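You operate a simulated robot arm through the tools that you are given. There is no shell and no other tool.

Carry out the task below with a simulated robot arm. There is one attempt and no reset: what you move stays moved.

## Task
Battery switch off first, then open the belt guard and turn the purple knob to the green mark.
Fine: undo both silver knobs, open it wide; shut it and tighten both again.

Only the result counts: the job must be done as asked and must still hold three seconds after the hand-in. Knocking over, shifting, dropping, spilling or breaking anything else fails it.

## Robot
A 7-joint arm with a two-finger gripper, fixed in place. Base frame: the origin is at the foot of the arm, x ahead of it, y to its left, z up. Lengths are in m, angles in degrees, forces in N, time in s.
With the tool pointing down near the work surface it reaches from about 0.36 to 0.78 m from the base axis. Its first joint turns from -143.0 to 143.0 degrees. Payload 2.45 kg.
The TCP is the grasp point between the finger pads, 0.026 m short of the fingertips. In the tool frame z runs along the fingers and y along their closing line. Largest opening 0.096 m; the body of the gripper starts 0.069 m behind the TCP.
Orientation is that of the tool frame in the base frame, as a unit quaternion [w, x, y, z]. With the fingers straight down and closing along the base's y, the tool's x points along the base's -x, its y along +y and its z along -z.

## Interface
- The arm moves only by the tool step_arm. Its argument "rows" is a list of rows, each a list of 7 numbers: the finger opening in m, from 0 to 0.096, then the shift along the tool's x, y, z in m, then the turn, a rotation vector about the tool's x, y, z in rad. In form: [[grip, dx, dy, dz, wx, wy, wz], ...]. A call has 1 to 20 rows; each row is the pose to reach, as a shift and turn from the pose commanded when the call began, along the tool's axes at that moment. Each row takes 0.2 s and may step no farther than 0.05 m and 8.6 degrees from the row before; otherwise, or with a gripper value out of range, the whole call is refused. A pose out of reach is approached as far as the arm can. The call stops where the force on the tool passes 80 N (or 10 N more than at its start, if that is more) or the arm is blocked; 0.2 s more then pass. Each finger halts on what it meets, pressing with about 20 N; the grip force reading is that of the motor and also rises with nothing between the fingers. The clock runs only during rows and for 0.2 s after the last one: add rows that repeat a pose to give the fingers time. It gives the time, the measured TCP pose, the force on the tool (base axes), the opening and the grip force at its end, in the units of the frame above (readings bear some noise), with the torque about the TCP (base axes, N m) and any sound that the robot's microphone picked up, and new pictures: "show" is both (left out), scene, wrist or none.
- Cameras (640 x 400 px; columns grow to the right, rows downward): "scene" is fixed at [0.405, 0.5082, 1.5288]; the picture's right is [-1.00, -0.08, 0.00], its down [-0.03, 0.41, -0.91] and it looks along [0.07, -0.91, -0.41] (base axes); focal length 333 px, centre (320, 200). "wrist" rides on the gripper at [0.082, 0.003, -0.098] in the tool frame; the picture's right is [-0.04, 1.00, 0.00], its down [-0.73, -0.03, -0.68] and it looks along [-0.68, -0.03, 0.73] (tool axes); focal length 256 px, centre (320, 200). There is no depth. A picture from a camera that has moved, and an enlarged one, comes with that camera's place and axes in the base frame and with its lens. The place of the scene camera against the robot may be out by one fixed shift of up to 0.018 m in any direction.
- slide_trunk(by): slides the trunk up (or, below 0, down) by that many m; the arm rides with it, the base frame stays. It gives what a move gives, with no picture.
- inspect(camera, box): a new picture of the part [left, top, right, bottom] of that camera's present view, enlarged. The clock stands still meanwhile.
- job_done(): hands the job in; it is judged then, once.

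Places have to be worked out from the pictures, the camera data and where the tool is seen. Open the gripper and draw the arm clear of the work before you hand the job in, unless the task says otherwise.

The tools are called after "Call:" by a JSON object that holds its "method" and its "body". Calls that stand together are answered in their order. step_arm: Moves the arm, as the interface text tells. Its arguments: {"type":"object","properties":{"rows":{"type":"array","items":{"type":"array","items":{"type":"number"}}},"show":{"type":"string","enum":["both","scene","wrist","none"]}},"required":["rows"]} The other tools are called the same way: slide_trunk (by) slides the trunk up or down; inspect (camera, box) takes an enlarged picture of a part of a camera's view; job_done () hands the job in.

At the start:

```text
t: 0.0
tcp_pos: [0.3403, -0.2197, 1.312]
tcp_rot: [0.0, 0.0, 1.0, 0.0]
contact_force: [-0.5, -0.2, 1.3]
moment: [-0.02, -0.01, -0.02]
finger_gap: 0.0961
grasp_force: 0.1
trunk travel left (down, up): [-0.588, 0.052]
```

scene: 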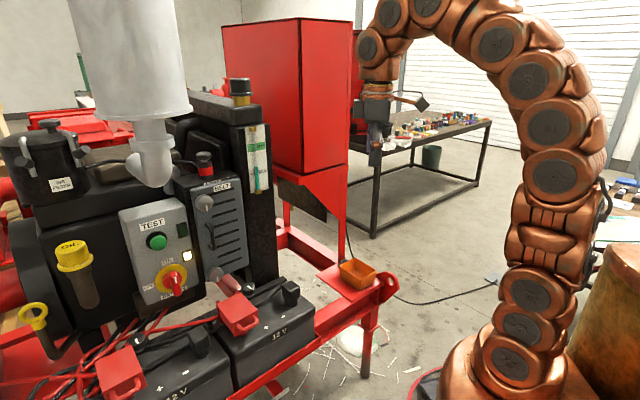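
wrist: 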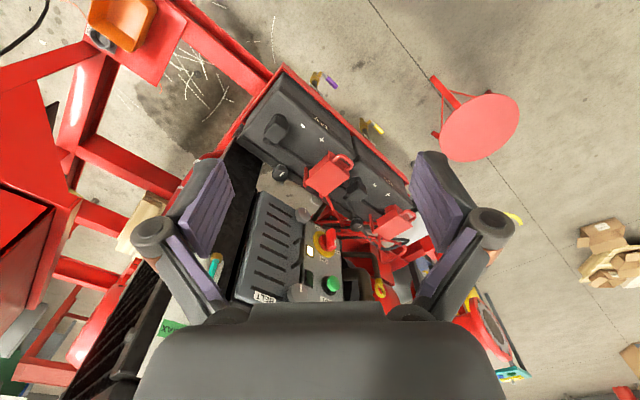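

I start by looking closely at the panel, the belt guard and the switch in the scene camera before moving anything.

Call:
{"method": "inspect", "body": {"camera": "scene", "box": [100, 130, 300, 320]}}

Call:
{"method": "inspect", "body": {"camera": "scene", "box": [170, 140, 270, 300]}}

Call:
{"method": "inspect", "body": {"camera": "wrist", "box": [200, 170, 400, 310]}}

Call:
{"method": "inspect", "body": {"camera": "scene", "box": [0, 0, 320, 200]}}

```text
2.11 times, centred on (200, 225) of scene
camera zoom: at [0.405, 0.5082, 1.5288], right [-1.0, -0.08, 0.0], down [-0.03, 0.41, -0.91], along [0.07, -0.91, -0.41], focal length 700 px, centre (573, 147)
```

zoom: 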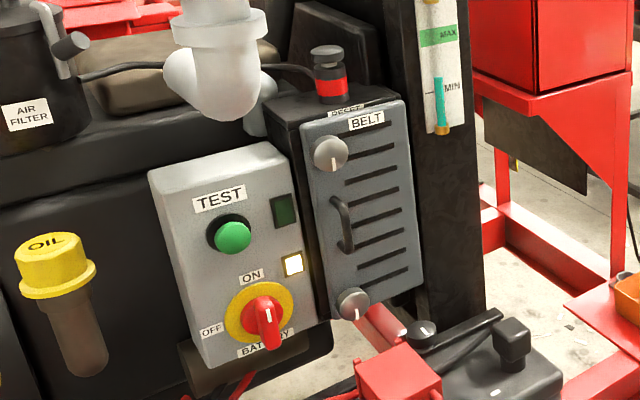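

```text
2.50 times, centred on (220, 220) of scene
camera zoom: at [0.405, 0.5082, 1.5288], right [-1.0, -0.08, 0.0], down [-0.03, 0.41, -0.91], along [0.07, -0.91, -0.41], focal length 832 px, centre (570, 150)
```

zoom: 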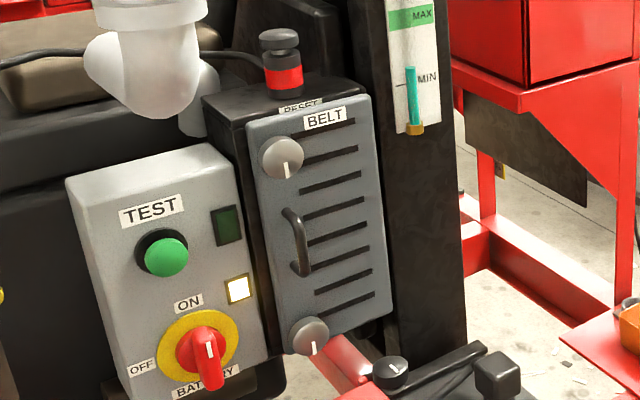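

```text
2.86 times, centred on (300, 240) of wrist
camera zoom: at [0.259, -0.2166, 1.4098], right [0.04, 1.0, 0.0], down [0.73, -0.03, 0.68], along [0.68, -0.03, -0.73], focal length 731 px, centre (377, 86)
```

zoom: 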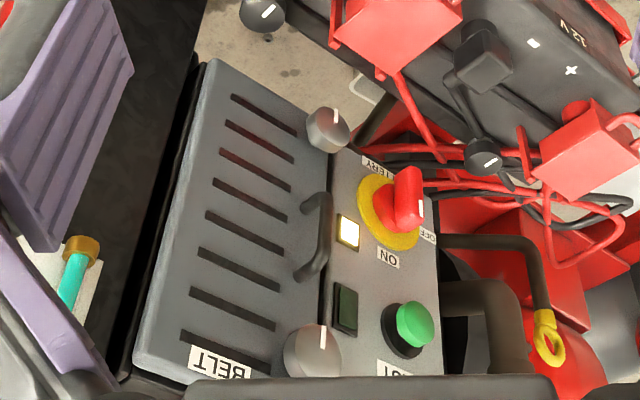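

```text
2.00 times, centred on (160, 100) of scene
camera zoom: at [0.405, 0.5082, 1.5288], right [-1.0, -0.08, 0.0], down [-0.03, 0.41, -0.91], along [0.07, -0.91, -0.41], focal length 665 px, centre (640, 400)
```

zoom: 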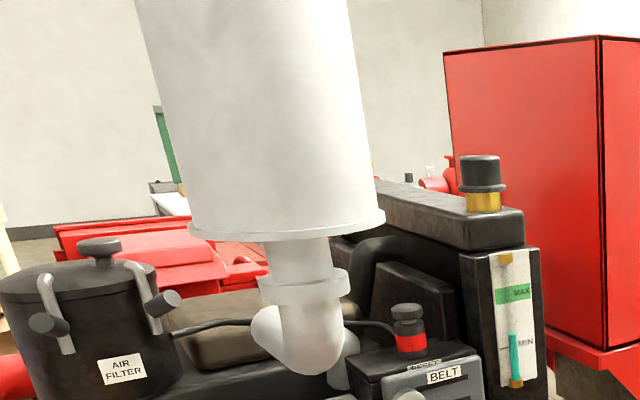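

The panel faces roughly (-0.85, 0.52, 0); by triangulating both cameras I get top knob ≈(0.783,-0.289,1.14), bottom knob ≈(0.784,-0.289,0.91) and battery switch ≈(0.877,-0.219,0.935). I tilt the tool up 45° in place so the wrist camera looks level at the panel.

Call:
{"method": "step_arm", "body": {"rows": [[0.096, 0, 0, 0, 0, -0.131, 0], [0.096, 0, 0, 0, 0, -0.262, 0], [0.096, 0, 0, 0, 0, -0.393, 0], [0.096, 0, 0, 0, 0, -0.524, 0], [0.096, 0, 0, 0, 0, -0.654, 0], [0.096, 0, 0, 0, 0, -0.785, 0]], "show": "both"}}

```text
t: 1.4
tcp_pos: [0.342, -0.2178, 1.3108]
tcp_rot: [0.384, 0.0, 0.923, -0.001]
contact_force: [0.4, 0.0, 0.5]
moment: [-0.02, 0.03, -0.04]
finger_gap: 0.0958
grasp_force: 0.0
trunk travel left (down, up): [-0.588, 0.052]
camera wrist: at [0.2141, -0.2163, 1.323], right [0.03, 1.0, 0.03], down [0.04, -0.03, 1.0], along [1.0, -0.03, -0.04], focal length 256 px, centre (320, 200)
```

scene: 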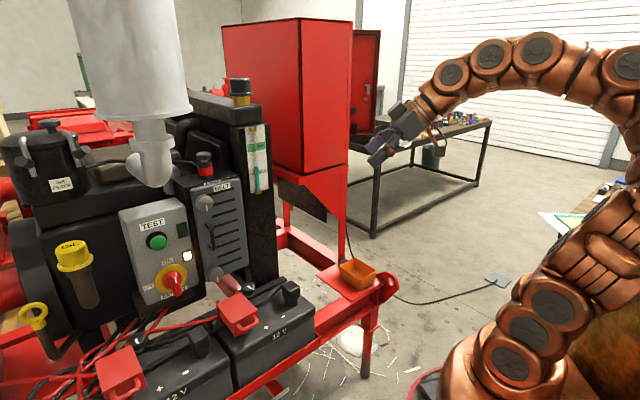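
wrist: 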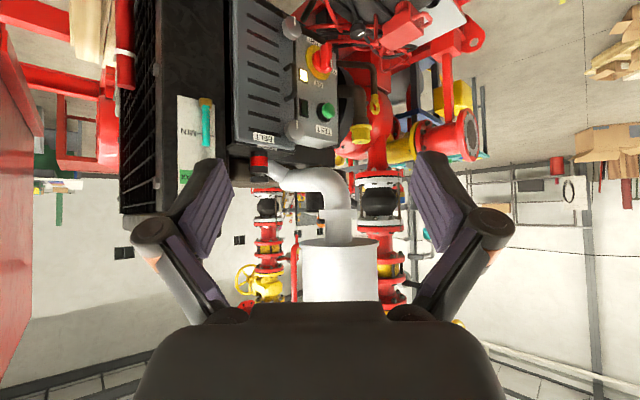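

The panel is visible (upside-down) and below camera height. I lower the trunk by 0.25 m and then turn the tool toward the panel for a square-on view.

Call:
{"method": "slide_trunk", "body": {"by": -0.25}}

```text
t: 4.0
tcp_pos: [0.3426, -0.2222, 1.0602]
tcp_rot: [0.376, 0.002, 0.927, 0.0]
contact_force: [0.4, 0.2, 0.6]
moment: [0.0, 0.05, -0.03]
finger_gap: 0.0959
grasp_force: 0.0
trunk travel left (down, up): [-0.338, 0.302]
```

Now I yaw the tool -31.5° about the vertical so that the camera faces the door squarely.

Call:
{"method": "step_arm", "body": {"rows": [[0.096, 0, 0, 0, 0.097, 0, 0.097], [0.096, 0, 0, 0, 0.194, 0, 0.194], [0.096, 0, 0, 0, 0.291, 0, 0.291], [0.096, 0, 0, 0, 0.389, 0, 0.389]], "show": "both"}}

Call:
{"method": "inspect", "body": {"camera": "wrist", "box": [220, 60, 460, 210]}}

```text
t: 5.0
tcp_pos: [0.3385, -0.2182, 1.0643]
tcp_rot: [0.373, 0.251, 0.887, -0.105]
contact_force: [0.1, -0.6, 0.0]
moment: [-0.01, -0.02, 0.0]
finger_gap: 0.0959
grasp_force: 0.1
trunk travel left (down, up): [-0.338, 0.302]
camera wrist: at [0.2317, -0.1489, 1.0736], right [0.55, 0.84, 0.03], down [0.01, -0.04, 1.0], along [0.84, -0.55, -0.03], focal length 256 px, centre (320, 200)
```

scene: 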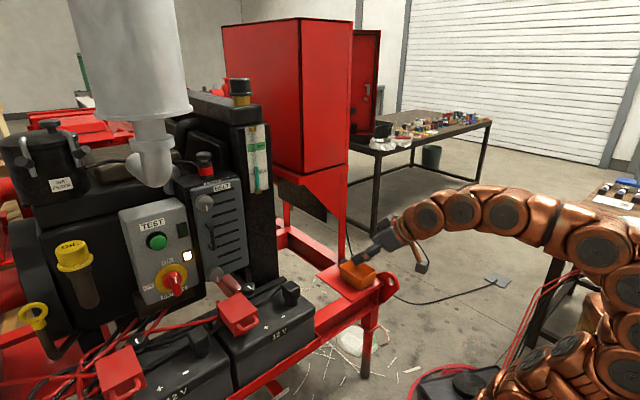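
wrist: 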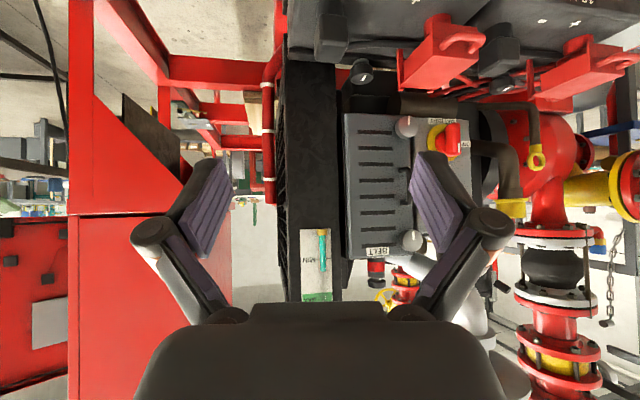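

```text
2.67 times, centred on (340, 135) of wrist
camera zoom: at [0.2317, -0.1489, 1.0736], right [0.55, 0.84, 0.03], down [0.01, -0.04, 1.0], along [0.84, -0.55, -0.03], focal length 683 px, centre (267, 373)
```

zoom: 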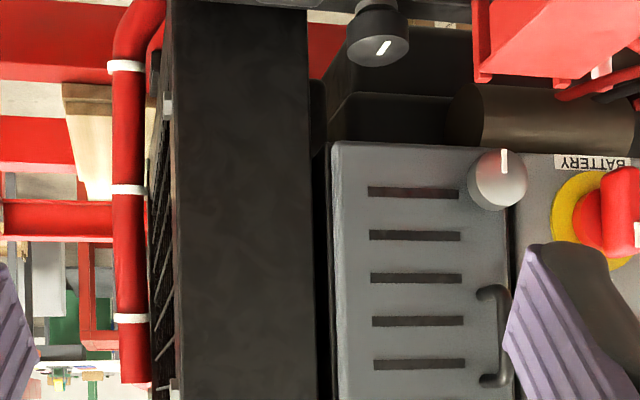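

The door is nearly square to the camera, so its inward normal is about (0.84,-0.55,0). I shift the tool sideways 0.16 m to see the whole panel between the fingers.

Call:
{"method": "step_arm", "body": {"rows": [[0.096, 0, 0.04, 0, 0, 0, 0], [0.096, 0, 0.08, 0, 0, 0, 0], [0.096, 0, 0.12, 0, 0, 0, 0], [0.096, 0, 0.16, 0, 0, 0, 0]], "show": "wrist"}}

Call:
{"method": "inspect", "body": {"camera": "wrist", "box": [230, 100, 430, 260]}}

```text
t: 6.0
tcp_pos: [0.4262, -0.0822, 1.0631]
tcp_rot: [0.369, 0.251, 0.889, -0.104]
contact_force: [-0.3, -0.3, 0.0]
moment: [0.05, 0.03, 0.02]
finger_gap: 0.0958
grasp_force: 0.1
trunk travel left (down, up): [-0.338, 0.302]
camera wrist: at [0.3193, -0.0148, 1.0748], right [0.55, 0.84, 0.03], down [0.01, -0.05, 1.0], along [0.84, -0.54, -0.04], focal length 256 px, centre (320, 200)
```

wrist: 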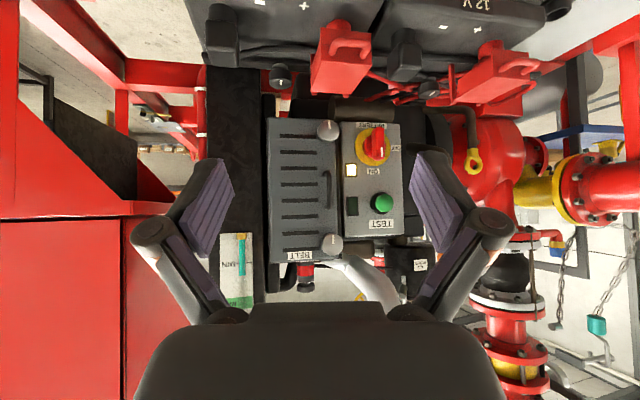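

```text
2.50 times, centred on (330, 180) of wrist
camera zoom: at [0.3193, -0.0148, 1.0748], right [0.55, 0.84, 0.03], down [0.01, -0.05, 1.0], along [0.84, -0.54, -0.04], focal length 640 px, centre (295, 250)
```

zoom: 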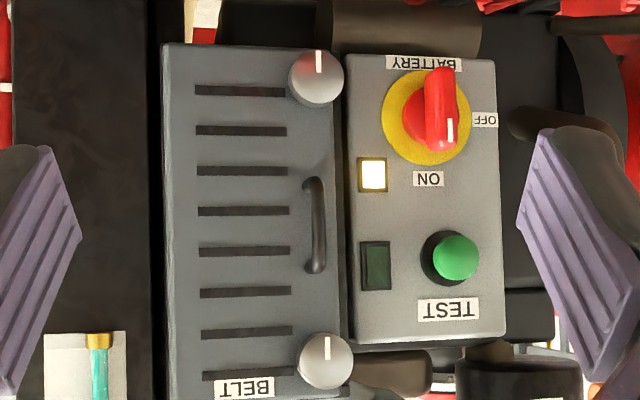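

Clear view: both silver knob marks point down, and the battery switch fin points up at ON, with OFF a quarter turn counter-clockwise. I level the tool here, well away from everything, and then test how far it can roll.

Call:
{"method": "step_arm", "body": {"rows": [[0.096, 0, 0, 0, 0, -0.131, 0], [0.096, 0, 0, 0, 0, -0.262, 0], [0.096, 0, 0, 0, 0, -0.393, 0], [0.096, 0, 0, 0, 0, -0.524, 0], [0.096, 0, 0, 0, 0, -0.654, 0], [0.096, 0, 0, 0, 0, -0.785, 0]], "show": "both"}}

Call:
{"method": "step_arm", "body": {"rows": [[0.096, 0, 0, 0, 0, 0, -0.145], [0.096, 0, 0, 0, 0, 0, -0.29], [0.096, 0, 0, 0, 0, 0, -0.435], [0.096, 0, 0, 0, 0, 0, -0.58], [0.096, 0, 0, 0, 0, 0, -0.725], [0.096, 0, 0, 0, 0, 0, -0.87], [0.096, 0, 0, 0, 0, 0, -1.015], [0.096, 0, 0, 0, 0, 0, -1.16], [0.096, 0, 0, 0, 0, 0, -1.305], [0.096, 0, 0, 0, 0, 0, -1.45], [0.096, 0, 0, 0, 0, 0, -1.571]], "show": "scene"}}

```text
t: 7.0
tcp_pos: [0.4556, -0.0098, 0.9259]
tcp_rot: [0.443, 0.208, 0.87, -0.062]
contact_force: [1.1, 0.6, 0.0]
moment: [0.02, 0.01, 0.01]
finger_gap: 0.0958
grasp_force: 0.1
out of reach, approached as far as the arm can: row 5
trunk travel left (down, up): [-0.338, 0.302]
stopped in row 5: the arm was blocked; the commanded pose is now the measured one
camera wrist: at [0.3403, 0.0466, 0.9195], right [0.44, 0.89, 0.11], down [-0.14, -0.05, 0.99], along [0.89, -0.45, 0.1], focal length 256 px, centre (320, 200)
```

scene: 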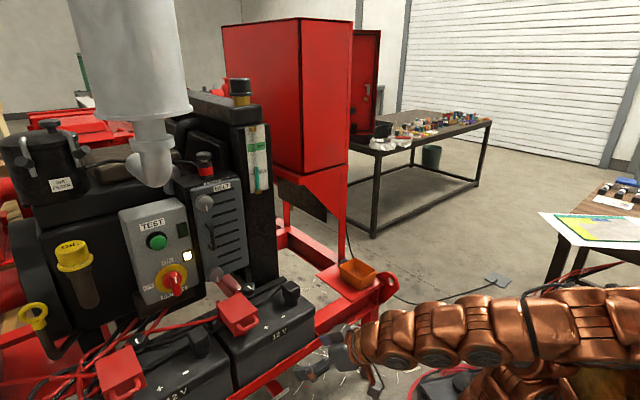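
wrist: 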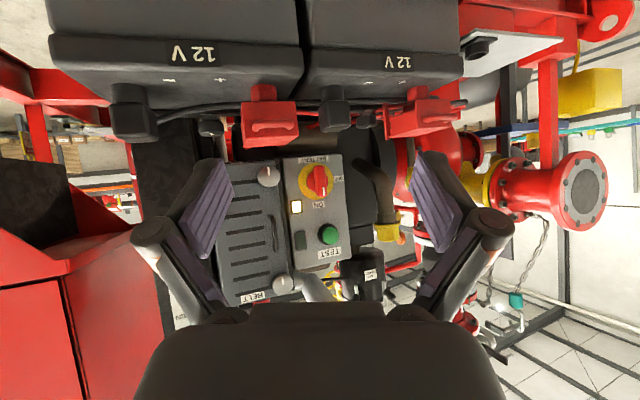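

```text
t: 9.4
tcp_pos: [0.4549, -0.0083, 0.928]
tcp_rot: [0.269, -0.469, 0.761, -0.359]
contact_force: [0.2, -0.4, 0.9]
moment: [0.01, 0.02, 0.0]
finger_gap: 0.0959
grasp_force: 0.0
trunk travel left (down, up): [-0.338, 0.302]
```

scene: 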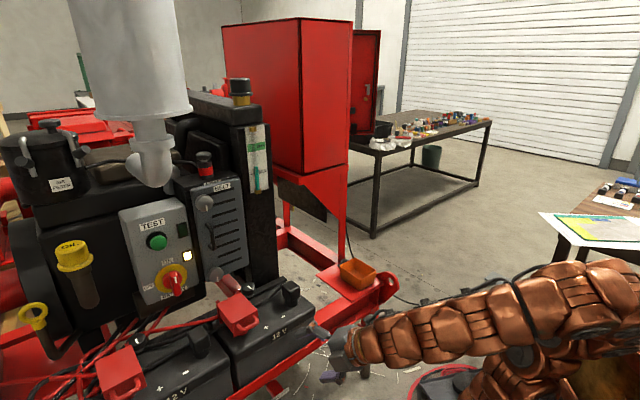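

Rolling -90° worked, and the tool is about 37° below level. I continue another -90° to see whether the camera can sit above the fingers, away from the battery terminals.

Call:
{"method": "step_arm", "body": {"rows": [[0.096, 0, 0, 0, 0, 0, -0.145], [0.096, 0, 0, 0, 0, 0, -0.29], [0.096, 0, 0, 0, 0, 0, -0.435], [0.096, 0, 0, 0, 0, 0, -0.58], [0.096, 0, 0, 0, 0, 0, -0.725], [0.096, 0, 0, 0, 0, 0, -0.87], [0.096, 0, 0, 0, 0, 0, -1.015], [0.096, 0, 0, 0, 0, 0, -1.16], [0.096, 0, 0, 0, 0, 0, -1.305], [0.096, 0, 0, 0, 0, 0, -1.45], [0.096, 0, 0, 0, 0, 0, -1.571]], "show": "both"}}

```text
t: 11.8
tcp_pos: [0.4546, -0.0105, 0.9269]
tcp_rot: [0.064, 0.869, -0.206, 0.445]
contact_force: [0.3, 0.3, -0.6]
moment: [0.0, 0.01, 0.02]
finger_gap: 0.0958
grasp_force: 0.1
trunk travel left (down, up): [-0.338, 0.302]
camera wrist: at [0.4224, -0.0096, 1.0498], right [-0.44, -0.89, -0.1], down [-0.88, 0.45, -0.18], along [0.21, 0.01, -0.98], focal length 256 px, centre (320, 200)
```

scene: 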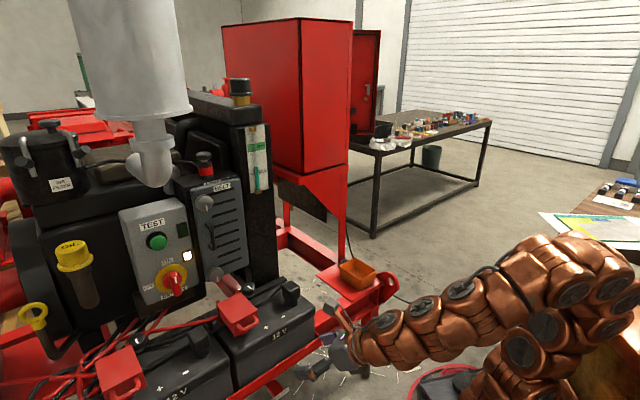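
wrist: 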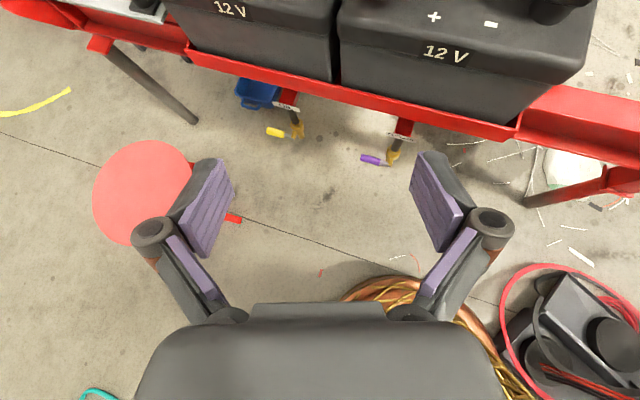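

Camera-above works with free rotation. I now move to a standoff in front of the battery switch (about 0.2 m short of it, z≈1.0) and level the tool so that it faces the panel.

Call:
{"method": "step_arm", "body": {"rows": [[0.096, 0.0331, -0.0048, 0.0246, -0.0265, 0.107, -0.004], [0.096, 0.0662, -0.0095, 0.0493, -0.053, 0.214, -0.008], [0.096, 0.0994, -0.0143, 0.0739, -0.0795, 0.3215, -0.012], [0.096, 0.1325, -0.0191, 0.0985, -0.106, 0.429, -0.016], [0.096, 0.1656, -0.0238, 0.1232, -0.1325, 0.536, -0.02], [0.096, 0.1987, -0.0286, 0.1478, -0.159, 0.643, -0.024]], "show": "both"}}

```text
t: 13.4
tcp_pos: [0.696, -0.056, 0.9844]
tcp_rot: [0.225, 0.725, -0.064, 0.648]
contact_force: [-0.3, 0.4, 0.3]
moment: [0.0, -0.01, -0.01]
finger_gap: 0.0961
grasp_force: 0.0
trunk travel left (down, up): [-0.338, 0.302]
stopped in row 6: the arm was blocked; the commanded pose is now the measured one
camera wrist: at [0.618, -0.0025, 1.0686], right [-0.39, -0.9, 0.2], down [-0.72, 0.16, -0.68], along [0.57, -0.41, -0.71], focal length 256 px, centre (320, 200)
```

scene: 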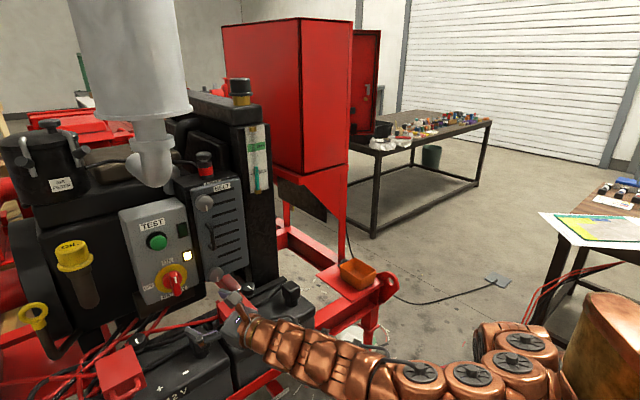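
wrist: 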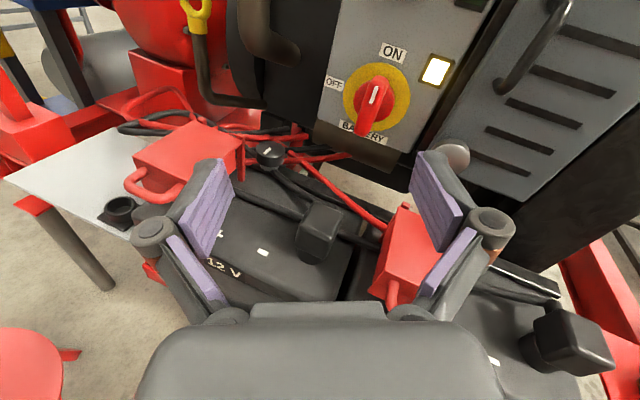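

The tool is level but the roll stopped about 14° short with no contact force, so the last joint is at its limit on this side. Turning counter-clockwise needs room the other way, so I raise the trunk 0.12 m for clearance, then unwind and come round from the other side.

Call:
{"method": "slide_trunk", "body": {"by": 0.12}}

Call:
{"method": "step_arm", "body": {"rows": [[0.096, 0, 0, -0.02, 0, 0, 0.145], [0.096, 0, 0, -0.04, 0, 0, 0.29], [0.096, 0, 0, -0.06, 0, 0, 0.435], [0.096, 0, 0, -0.06, 0, 0, 0.58], [0.096, 0, 0, -0.06, 0, 0, 0.725], [0.096, 0, 0, -0.06, 0, 0, 0.87], [0.096, 0, 0, -0.06, 0, 0, 1.015], [0.096, 0, 0, -0.06, 0, 0, 1.16], [0.096, 0, 0, -0.06, 0, 0, 1.305], [0.096, 0, 0, -0.06, 0, 0, 1.45], [0.096, 0, 0, -0.06, 0, 0, 1.595], [0.096, 0, 0, -0.06, 0, 0, 1.74], [0.096, 0, 0, -0.06, 0, 0, 1.885], [0.096, 0, 0, -0.06, 0, 0, 2.03], [0.096, 0, 0, -0.06, 0, 0, 2.175], [0.096, 0, 0, -0.06, 0, 0, 2.32], [0.096, 0, 0, -0.06, 0, 0, 2.465], [0.096, 0, 0, -0.06, 0, 0, 2.61], [0.096, 0, 0, -0.06, 0, 0, 2.755], [0.096, 0, 0, -0.06, 0, 0, 2.9]], "show": "scene"}}

```text
t: 14.9
tcp_pos: [0.6967, -0.0556, 1.1016]
tcp_rot: [0.225, 0.725, -0.065, 0.648]
contact_force: [-1.1, 0.0, 0.1]
moment: [0.0, -0.01, 0.0]
finger_gap: 0.0961
grasp_force: 0.1
trunk travel left (down, up): [-0.458, 0.182]
```

```text
t: 19.1
tcp_pos: [0.6415, -0.0303, 1.1075]
tcp_rot: [0.616, -0.022, 0.728, -0.301]
contact_force: [0.4, -0.1, 0.5]
moment: [0.05, -0.01, -0.01]
finger_gap: 0.0962
grasp_force: 0.0
trunk travel left (down, up): [-0.458, 0.182]
```

scene: 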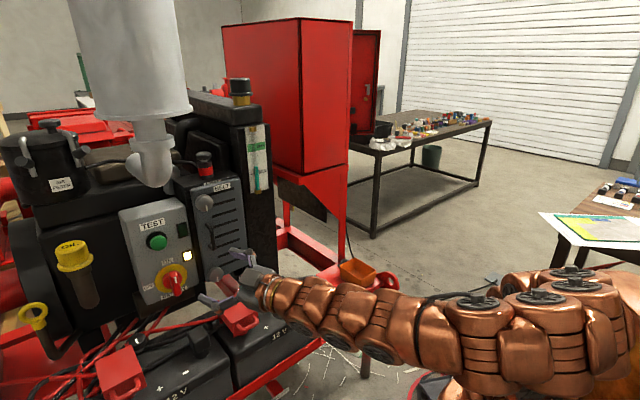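

Unwound to roughly camera-down with no problems. I continue rolling in the same direction toward camera-up.

Call:
{"method": "step_arm", "body": {"rows": [[0.096, 0, 0, 0, 0, 0, 0.145], [0.096, 0, 0, 0, 0, 0, 0.29], [0.096, 0, 0, 0, 0, 0, 0.435], [0.096, 0, 0, 0, 0, 0, 0.58], [0.096, 0, 0, 0, 0, 0, 0.725], [0.096, 0, 0, 0, 0, 0, 0.87], [0.096, 0, 0, 0, 0, 0, 1.015], [0.096, 0, 0, 0, 0, 0, 1.16], [0.096, 0, 0, 0, 0, 0, 1.305], [0.096, 0, 0, 0, 0, 0, 1.45], [0.096, 0, 0, 0, 0, 0, 1.595], [0.096, 0, 0, 0, 0, 0, 1.74], [0.096, 0, 0, 0, 0, 0, 1.885], [0.096, 0, 0, 0, 0, 0, 2.03], [0.096, 0, 0, 0, 0, 0, 2.175], [0.096, 0, 0, 0, 0, 0, 2.32], [0.096, 0, 0, 0, 0, 0, 2.465], [0.096, 0, 0, 0, 0, 0, 2.61]], "show": "both"}}

```text
t: 22.9
tcp_pos: [0.6415, -0.0314, 1.1055]
tcp_rot: [0.452, 0.696, 0.214, 0.515]
contact_force: [-0.4, -0.6, -0.3]
moment: [0.02, -0.03, 0.0]
finger_gap: 0.0961
grasp_force: 0.0
trunk travel left (down, up): [-0.458, 0.182]
camera wrist: at [0.5829, 0.0695, 1.1574], right [-0.19, -0.53, 0.83], down [-0.89, -0.27, -0.37], along [0.42, -0.81, -0.42], focal length 256 px, centre (320, 200)
```

scene: 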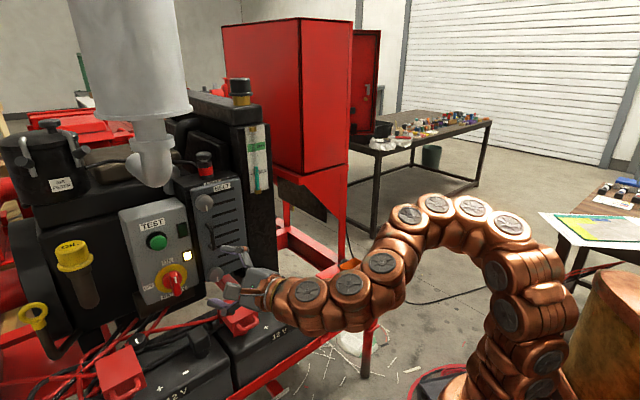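
wrist: 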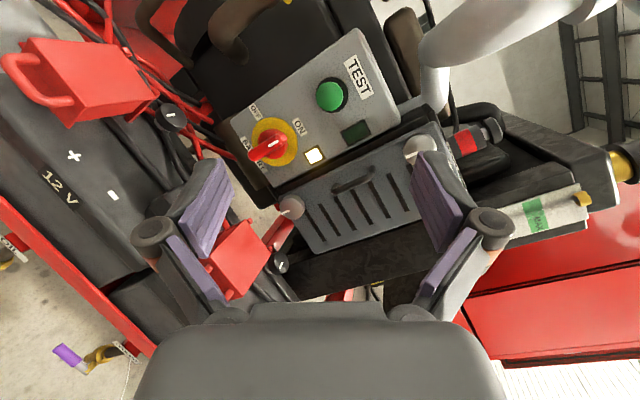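

The elbow has swung up and the tool still needs about 58° more roll. I command the exact target orientation: facing the panel, camera up and fingers closing horizontally.

Call:
{"method": "step_arm", "body": {"rows": [[0.096, 0, 0, 0, -0.0207, -0.0026, 0.1276], [0.096, 0, 0, 0, -0.0414, -0.0051, 0.2551], [0.096, 0, 0, 0, -0.0621, -0.0077, 0.3827], [0.096, 0, 0, 0, -0.0828, -0.0103, 0.5103], [0.096, 0, 0, 0, -0.1034, -0.0128, 0.6379], [0.096, 0, 0, 0, -0.1241, -0.0154, 0.7654], [0.096, 0, 0, 0, -0.1448, -0.0179, 0.893], [0.096, 0, 0, 0, -0.1655, -0.0205, 1.0206]], "show": "both"}}

```text
t: 24.7
tcp_pos: [0.6424, -0.0303, 1.1055]
tcp_rot: [0.2, 0.678, -0.2, 0.679]
contact_force: [0.8, -0.3, -0.5]
moment: [-0.01, 0.03, 0.0]
finger_gap: 0.096
grasp_force: 0.1
trunk travel left (down, up): [-0.458, 0.182]
camera wrist: at [0.5576, 0.0191, 1.1876], right [-0.54, -0.84, -0.04], down [-0.55, 0.39, -0.73], along [0.63, -0.38, -0.68], focal length 256 px, centre (320, 200)
```

scene: 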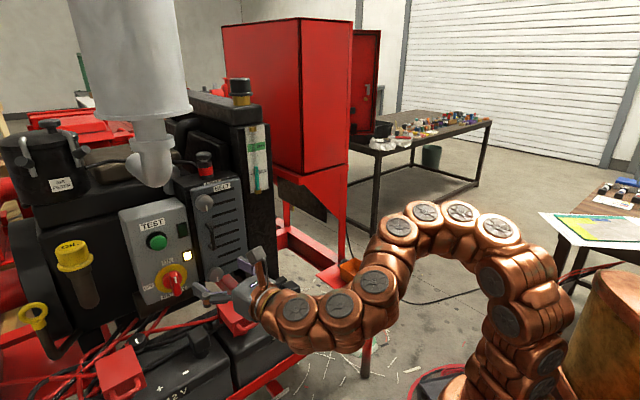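
wrist: 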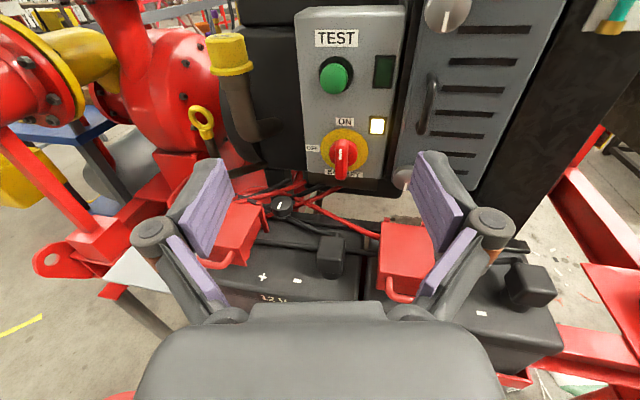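

The tool is now level, square to the panel and camera-up. I zoom in to locate the switch precisely from this view.

Call:
{"method": "inspect", "body": {"camera": "wrist", "box": [280, 100, 420, 190]}}

```text
4.44 times, centred on (350, 145) of wrist
camera zoom: at [0.5576, 0.0191, 1.1876], right [-0.54, -0.84, -0.04], down [-0.55, 0.39, -0.73], along [0.63, -0.38, -0.68], focal length 1138 px, centre (187, 444)
```

zoom: 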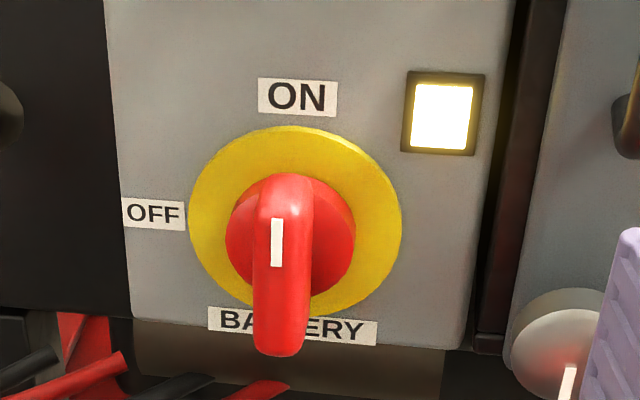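

The label slopes show the panel is actually yawed about 11° further than I assumed, with its inward normal at about -44°. I turn the tool by that much and re-measure.

Call:
{"method": "step_arm", "body": {"rows": [[0.096, 0, 0, 0, -0.1, 0, 0], [0.096, 0, 0, 0, -0.195, 0, 0]], "show": "wrist"}}

Call:
{"method": "inspect", "body": {"camera": "wrist", "box": [200, 60, 360, 170]}}

Call:
{"method": "inspect", "body": {"camera": "wrist", "box": [260, 0, 500, 160]}}

```text
t: 25.3
tcp_pos: [0.6418, -0.0316, 1.1066]
tcp_rot: [0.266, 0.654, -0.266, 0.656]
contact_force: [0.5, -0.5, 0.4]
moment: [0.02, -0.01, 0.0]
finger_gap: 0.096
grasp_force: 0.1
trunk travel left (down, up): [-0.458, 0.182]
camera wrist: at [0.5684, 0.0335, 1.188], right [-0.7, -0.72, -0.04], down [-0.46, 0.49, -0.74], along [0.55, -0.49, -0.68], focal length 256 px, centre (320, 200)
```

wrist: 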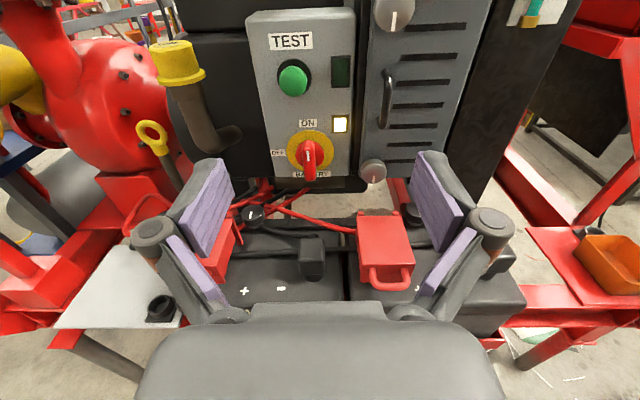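

```text
3.64 times, centred on (280, 115) of wrist
camera zoom: at [0.5684, 0.0335, 1.188], right [-0.7, -0.72, -0.04], down [-0.46, 0.49, -0.74], along [0.55, -0.49, -0.68], focal length 931 px, centre (466, 509)
```

zoom: 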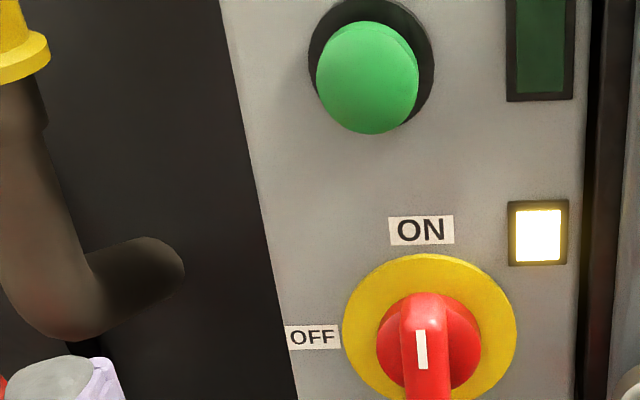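

```text
2.50 times, centred on (380, 80) of wrist
camera zoom: at [0.5684, 0.0335, 1.188], right [-0.7, -0.72, -0.04], down [-0.46, 0.49, -0.74], along [0.55, -0.49, -0.68], focal length 640 px, centre (170, 500)
```

zoom: 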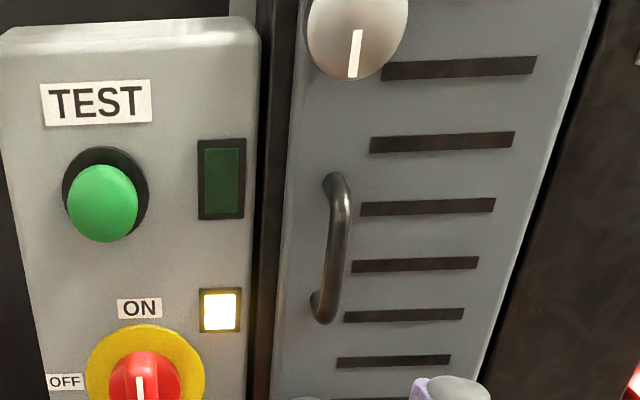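

The tool is now within about 1.5° of square. Combining four views, the switch axis is at Z≈0.934 with the fin face about 0.26 m ahead, so I go to a pre-grasp pose 6 cm short of it with the fingers at 0.06 m.

Call:
{"method": "step_arm", "body": {"rows": [[0.06, -0.0288, -0.0042, 0.033, 0, 0, 0], [0.06, -0.0575, -0.0084, 0.066, 0, 0, 0], [0.06, -0.0863, -0.0127, 0.099, 0, 0, 0], [0.06, -0.1151, -0.0169, 0.132, 0, 0, 0], [0.06, -0.1438, -0.0211, 0.165, 0, 0, 0], [0.06, -0.1726, -0.0253, 0.198, 0, 0, 0]], "show": "both"}}

Call:
{"method": "inspect", "body": {"camera": "wrist", "box": [220, 60, 420, 260]}}

```text
t: 26.7
tcp_pos: [0.8018, -0.15, 0.9341]
tcp_rot: [0.265, 0.655, -0.265, 0.656]
contact_force: [0.1, -1.3, -0.5]
moment: [0.04, 0.05, 0.05]
finger_gap: 0.0599
grasp_force: 0.0
trunk travel left (down, up): [-0.458, 0.182]
camera wrist: at [0.7284, -0.0844, 1.0146], right [-0.7, -0.72, -0.04], down [-0.46, 0.49, -0.74], along [0.55, -0.49, -0.68], focal length 256 px, centre (320, 200)
```

scene: 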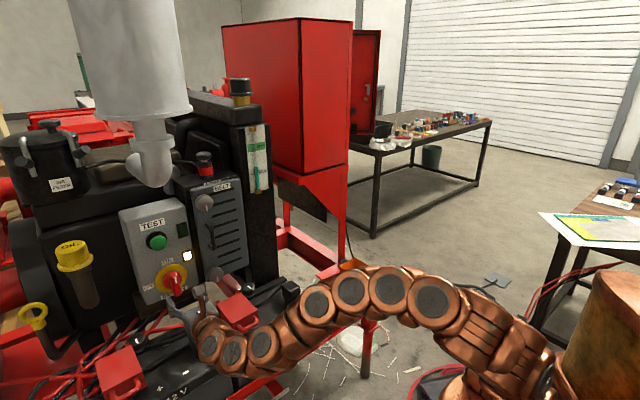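
wrist: 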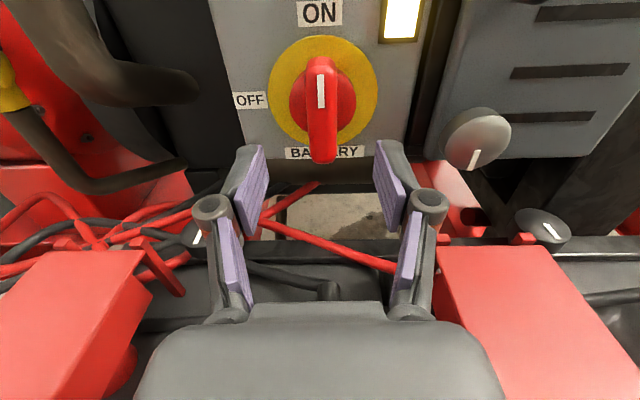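

```text
2.00 times, centred on (320, 160) of wrist
camera zoom: at [0.7284, -0.0844, 1.0146], right [-0.7, -0.72, -0.04], down [-0.46, 0.49, -0.74], along [0.55, -0.49, -0.68], focal length 512 px, centre (320, 280)
```

zoom: 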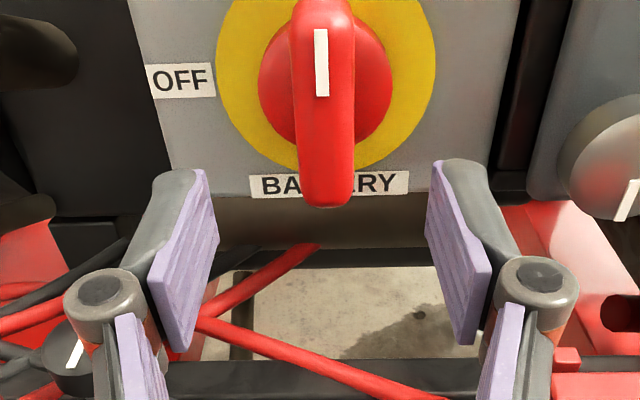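

The fin is centred between the fingers. I advance 5.5 cm so the pads straddle it.

Call:
{"method": "step_arm", "body": {"rows": [[0.06, 0, 0, 0.02, 0, 0, 0], [0.06, 0, 0, 0.04, 0, 0, 0], [0.06, 0, 0, 0.055, 0, 0, 0]], "show": "both"}}

Call:
{"method": "inspect", "body": {"camera": "wrist", "box": [220, 60, 420, 260]}}

Call:
{"method": "inspect", "body": {"camera": "scene", "box": [120, 230, 260, 330]}}

```text
t: 27.5
tcp_pos: [0.842, -0.1877, 0.9349]
tcp_rot: [0.266, 0.655, -0.264, 0.656]
contact_force: [-0.2, -0.3, -0.5]
moment: [-0.01, 0.0, 0.02]
finger_gap: 0.0598
grasp_force: 0.1
trunk travel left (down, up): [-0.458, 0.182]
camera wrist: at [0.7691, -0.1226, 1.0158], right [-0.69, -0.72, -0.04], down [-0.47, 0.49, -0.74], along [0.55, -0.49, -0.68], focal length 256 px, centre (320, 200)
```

scene: 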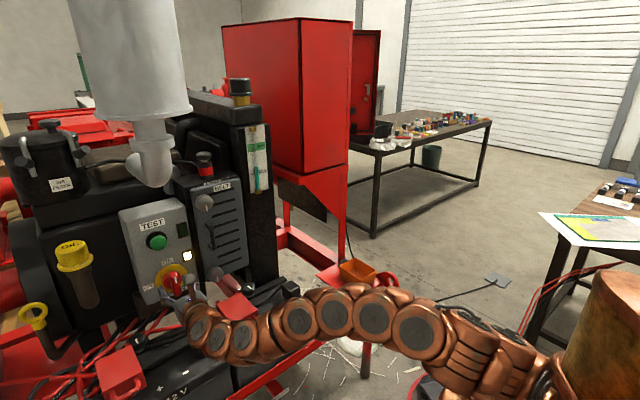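
wrist: 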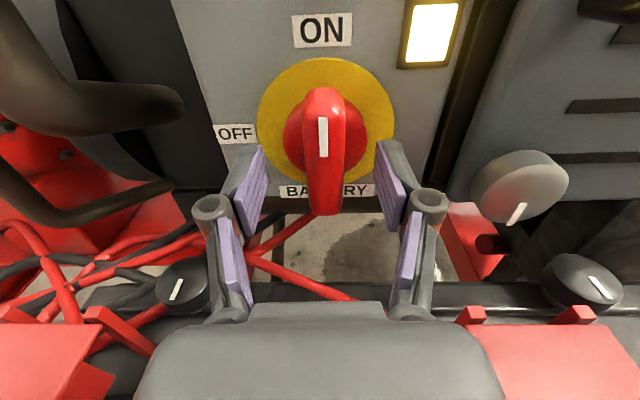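

```text
2.00 times, centred on (320, 160) of wrist
camera zoom: at [0.7691, -0.1226, 1.0158], right [-0.69, -0.72, -0.04], down [-0.47, 0.49, -0.74], along [0.55, -0.49, -0.68], focal length 512 px, centre (320, 280)
```

zoom: 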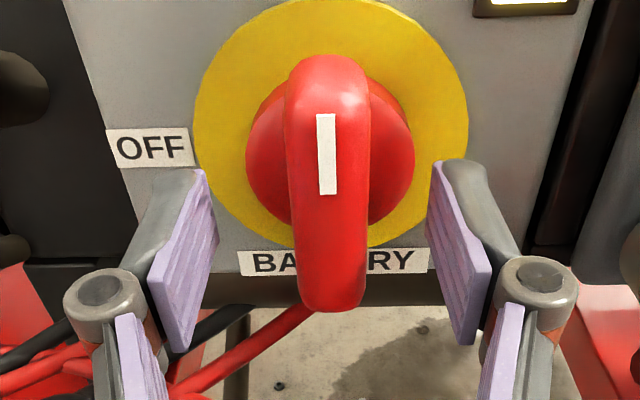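

```text
4.00 times, centred on (190, 280) of scene
camera zoom: at [0.405, 0.5082, 1.5288], right [-1.0, -0.08, 0.0], down [-0.03, 0.41, -0.91], along [0.07, -0.91, -0.41], focal length 1330 px, centre (840, -120)
```

zoom: 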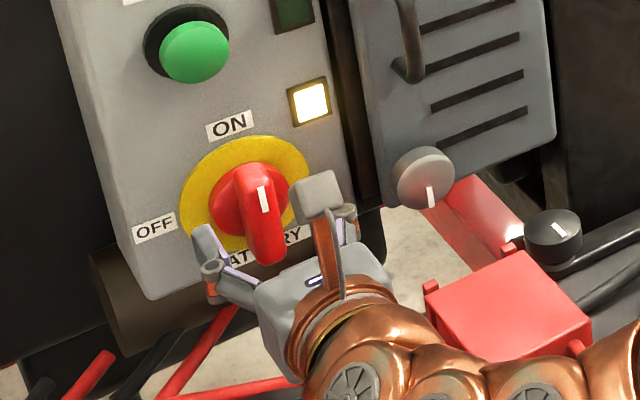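

The tips overlap the fin by about 2 cm and it is centred, so I close the fingers on it.

Call:
{"method": "step_arm", "body": {"rows": [[0.0, 0, 0, 0.003, 0, 0, 0], [0.0, 0, 0, 0.003, 0, 0, 0], [0.0, 0, 0, 0.003, 0, 0, 0], [0.0, 0, 0, 0.003, 0, 0, 0], [0.0, 0, 0, 0.003, 0, 0, 0]], "show": "wrist"}}

```text
t: 28.7
tcp_pos: [0.8433, -0.1929, 0.9327]
tcp_rot: [0.266, 0.654, -0.266, 0.656]
contact_force: [-13.8, -3.2, -3.9]
moment: [0.06, -0.08, -0.3]
finger_gap: 0.0208
grasp_force: 45.5
trunk travel left (down, up): [-0.458, 0.182]
camera wrist: at [0.77, -0.1268, 1.0155], right [-0.7, -0.72, -0.04], down [-0.47, 0.49, -0.73], along [0.55, -0.49, -0.68], focal length 256 px, centre (320, 200)
```

wrist: 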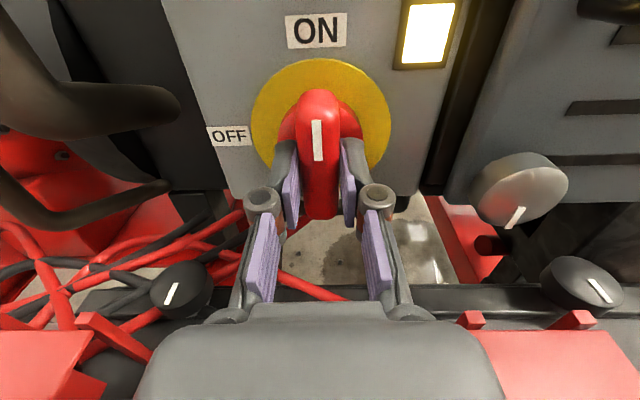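

The fin is gripped (gap 0.0208 m). Now I turn it 90° counter-clockwise (negative about tool z) toward OFF.

Call:
{"method": "step_arm", "body": {"rows": [[0.0, 0, 0.002, 0, 0, 0, -0.131], [0.0, 0, 0.002, 0, 0, 0, -0.262], [0.0, 0, 0.002, 0, 0, 0, -0.393], [0.0, 0, 0.002, 0, 0, 0, -0.524], [0.0, 0, 0.002, 0, 0, 0, -0.654], [0.0, 0, 0.002, 0, 0, 0, -0.785]], "show": "both"}}

```text
t: 30.1
tcp_pos: [0.8424, -0.1917, 0.9348]
tcp_rot: [0.497, 0.706, 0.006, 0.504]
contact_force: [4.1, -2.0, -0.1]
moment: [0.44, 0.45, -0.6]
finger_gap: 0.0208
grasp_force: 45.0
trunk travel left (down, up): [-0.458, 0.182]
camera wrist: at [0.8102, -0.0851, 0.9939], right [-0.51, -0.53, 0.68], down [-0.83, 0.11, -0.54], along [0.21, -0.84, -0.5], focal length 256 px, centre (320, 200)
```

scene: 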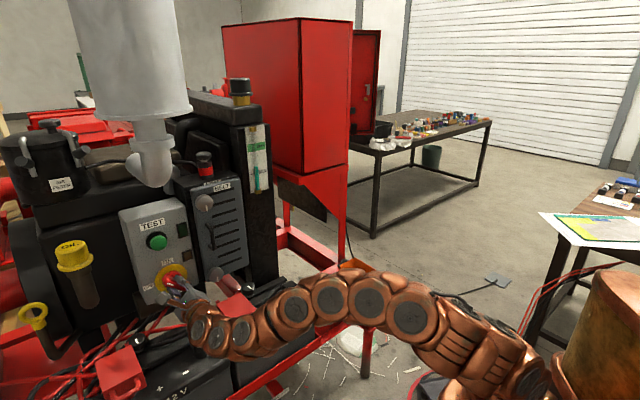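
wrist: 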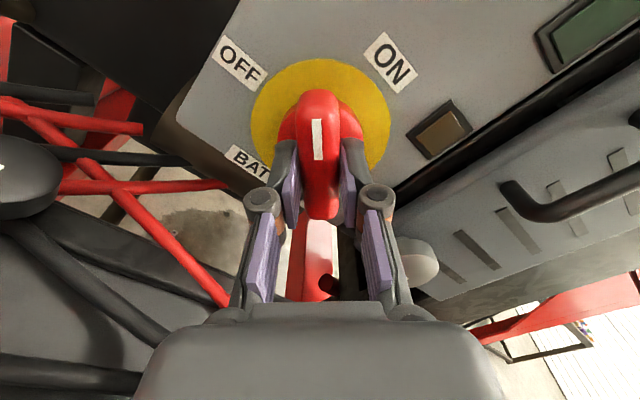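

The switch is at 45° and the lamp has gone out. I continue the other 45° to put the fin on OFF.

Call:
{"method": "step_arm", "body": {"rows": [[0.0, 0, 0, 0, 0, 0, -0.131], [0.0, 0, 0, 0, 0, 0, -0.262], [0.0, 0, 0, 0, 0, 0, -0.393], [0.0, 0, 0, 0, 0, 0, -0.524], [0.0, 0, 0, 0, 0, 0, -0.654], [0.0, 0, 0, 0, 0, 0, -0.785], [0.0, 0, 0, 0, 0, 0, -0.8]], "show": "both"}}

```text
t: 31.7
tcp_pos: [0.8428, -0.1915, 0.9346]
tcp_rot: [0.653, 0.649, 0.28, 0.272]
contact_force: [11.2, -4.8, 3.8]
moment: [0.57, -0.59, 0.36]
finger_gap: 0.021
grasp_force: 45.0
trunk travel left (down, up): [-0.458, 0.182]
camera wrist: at [0.828, -0.0666, 0.9365], right [-0.02, -0.02, 1.0], down [-1.0, -0.06, -0.02], along [0.06, -1.0, -0.01], focal length 256 px, centre (320, 200)
```

scene: 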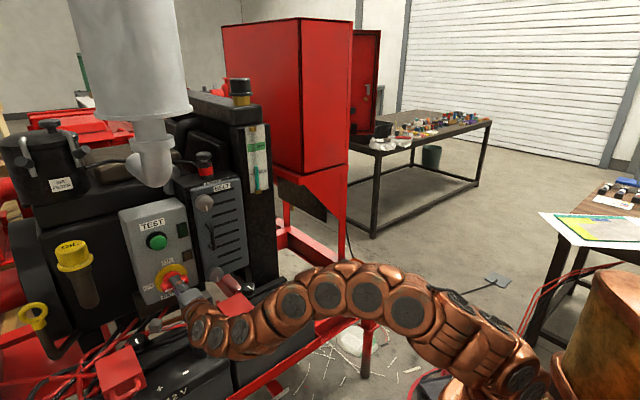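
wrist: 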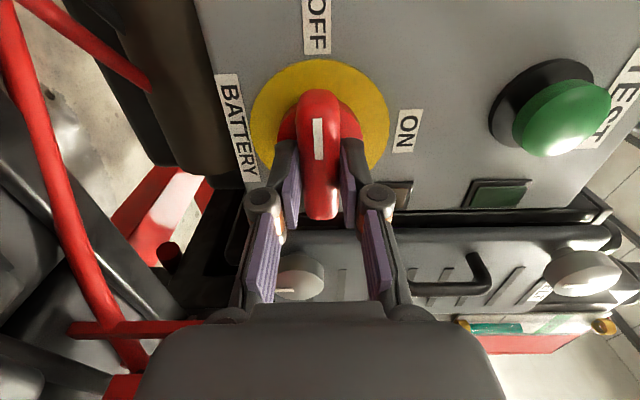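

The fin mark now points straight at OFF and the lamp is out. I open the fingers and back straight off.

Call:
{"method": "step_arm", "body": {"rows": [[0.06, 0, 0, 0, 0, 0, 0], [0.06, 0, 0, 0, 0, 0, 0], [0.06, 0, 0, 0, 0, 0, 0], [0.06, 0, 0, -0.03, 0, 0, 0], [0.06, 0, 0, -0.06, 0, 0, 0], [0.06, 0, 0, -0.1, 0, 0, 0]], "show": "both"}}

Call:
{"method": "inspect", "body": {"camera": "scene", "box": [120, 190, 260, 310]}}

```text
t: 33.1
tcp_pos: [0.769, -0.1236, 0.9316]
tcp_rot: [0.653, 0.649, 0.281, 0.271]
contact_force: [0.6, -0.4, -2.0]
moment: [-0.02, -0.01, 0.0]
finger_gap: 0.0599
grasp_force: 0.1
trunk travel left (down, up): [-0.458, 0.182]
camera wrist: at [0.7551, 0.0027, 0.9335], right [-0.02, -0.02, 1.0], down [-1.0, -0.06, -0.02], along [0.06, -1.0, -0.02], focal length 256 px, centre (320, 200)
```

scene: 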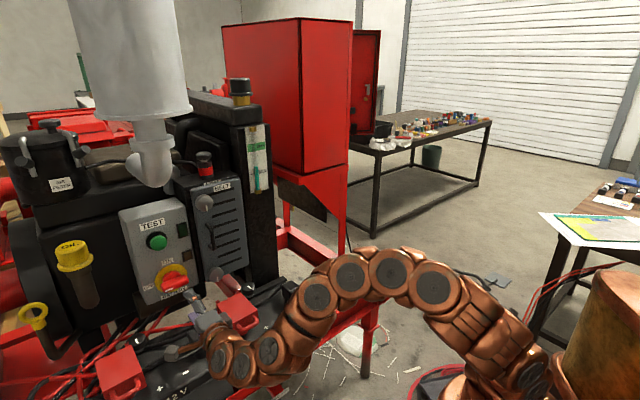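
wrist: 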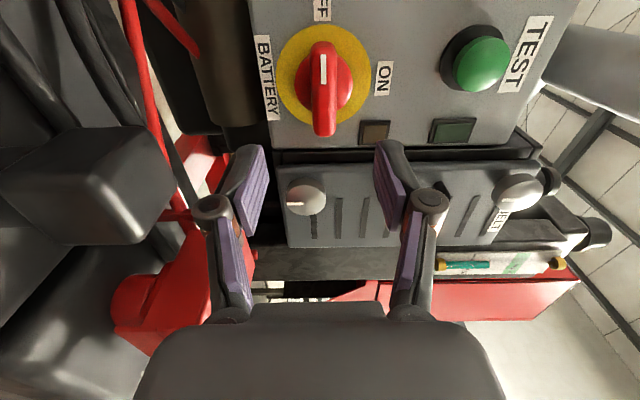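

```text
3.33 times, centred on (190, 250) of scene
camera zoom: at [0.405, 0.5082, 1.5288], right [-1.0, -0.08, 0.0], down [-0.03, 0.41, -0.91], along [0.07, -0.91, -0.41], focal length 1109 px, centre (753, 33)
```

zoom: 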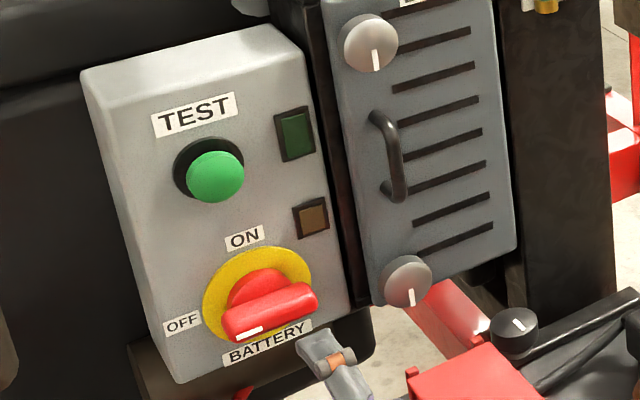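

Switch confirmed OFF. Next is the top silver knob, estimated 0.335 m to the right-hand side in panel coordinates at Z≈1.146; I back off a little, then raise the trunk 0.18 m.

Call:
{"method": "step_arm", "body": {"rows": [[0.08, 0, 0, -0.04, 0, 0, 0]], "show": "none"}}

Call:
{"method": "slide_trunk", "body": {"by": 0.18}}

Call:
{"method": "step_arm", "body": {"rows": [[0.08, -0.01, 0.003, 0, 0, 0, 0.131], [0.08, -0.02, 0.006, 0, 0, 0, 0.262], [0.08, -0.03, 0.01, 0, 0, 0, 0.393], [0.08, -0.04, 0.012, 0, 0, 0, 0.524], [0.08, -0.05, 0.015, 0, 0, 0, 0.654], [0.08, -0.06, 0.018, 0, 0, 0, 0.785], [0.08, -0.07, 0.02, 0, 0, 0, 0.916], [0.08, -0.08, 0.023, 0, 0, 0, 1.047], [0.08, -0.09, 0.026, 0, 0, 0, 1.178], [0.08, -0.1, 0.03, 0, 0, 0, 1.309], [0.08, -0.11, 0.033, 0, 0, 0, 1.44], [0.08, -0.1125, 0.0345, 0, 0, 0, 1.571]], "show": "both"}}

Call:
{"method": "inspect", "body": {"camera": "wrist", "box": [220, 0, 420, 140]}}

```text
t: 33.5
tcp_pos: [0.742, -0.0973, 0.9313]
tcp_rot: [0.654, 0.648, 0.279, 0.271]
contact_force: [-0.4, 0.1, -0.1]
moment: [-0.01, 0.0, 0.0]
finger_gap: 0.08
grasp_force: 0.0
trunk travel left (down, up): [-0.458, 0.182]
```

```text
t: 35.5
tcp_pos: [0.74, -0.0972, 1.1119]
tcp_rot: [0.653, 0.648, 0.282, 0.272]
contact_force: [0.1, 0.8, -0.2]
moment: [0.03, -0.02, -0.01]
finger_gap: 0.0801
grasp_force: 0.0
trunk travel left (down, up): [-0.638, 0.002]
```

```text
t: 38.1
tcp_pos: [0.6629, -0.1778, 1.1489]
tcp_rot: [0.269, 0.657, -0.261, 0.655]
contact_force: [1.0, -0.7, 0.3]
moment: [-0.02, -0.01, 0.02]
finger_gap: 0.0801
grasp_force: 0.1
trunk travel left (down, up): [-0.638, 0.002]
camera wrist: at [0.59, -0.1118, 1.2293], right [-0.69, -0.72, -0.03], down [-0.47, 0.49, -0.74], along [0.54, -0.5, -0.68], focal length 256 px, centre (320, 200)
```

scene: 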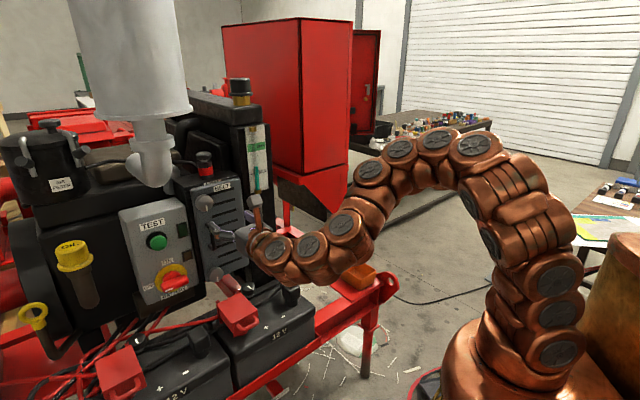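
wrist: 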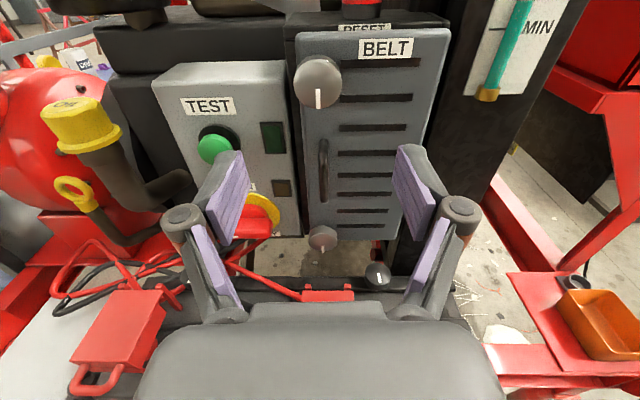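

```text
2.86 times, centred on (320, 70) of wrist
camera zoom: at [0.59, -0.1118, 1.2293], right [-0.69, -0.72, -0.03], down [-0.47, 0.49, -0.74], along [0.54, -0.5, -0.68], focal length 731 px, centre (320, 571)
```

zoom: 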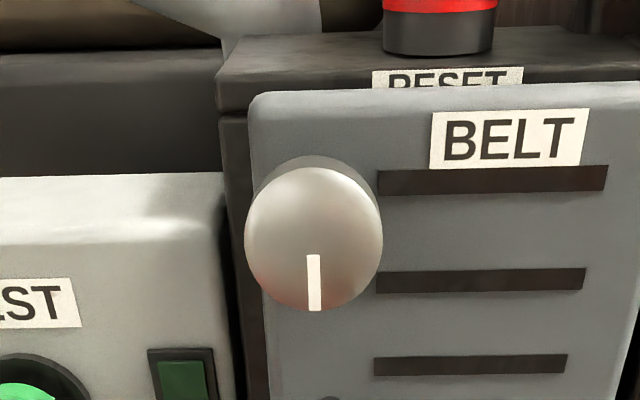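

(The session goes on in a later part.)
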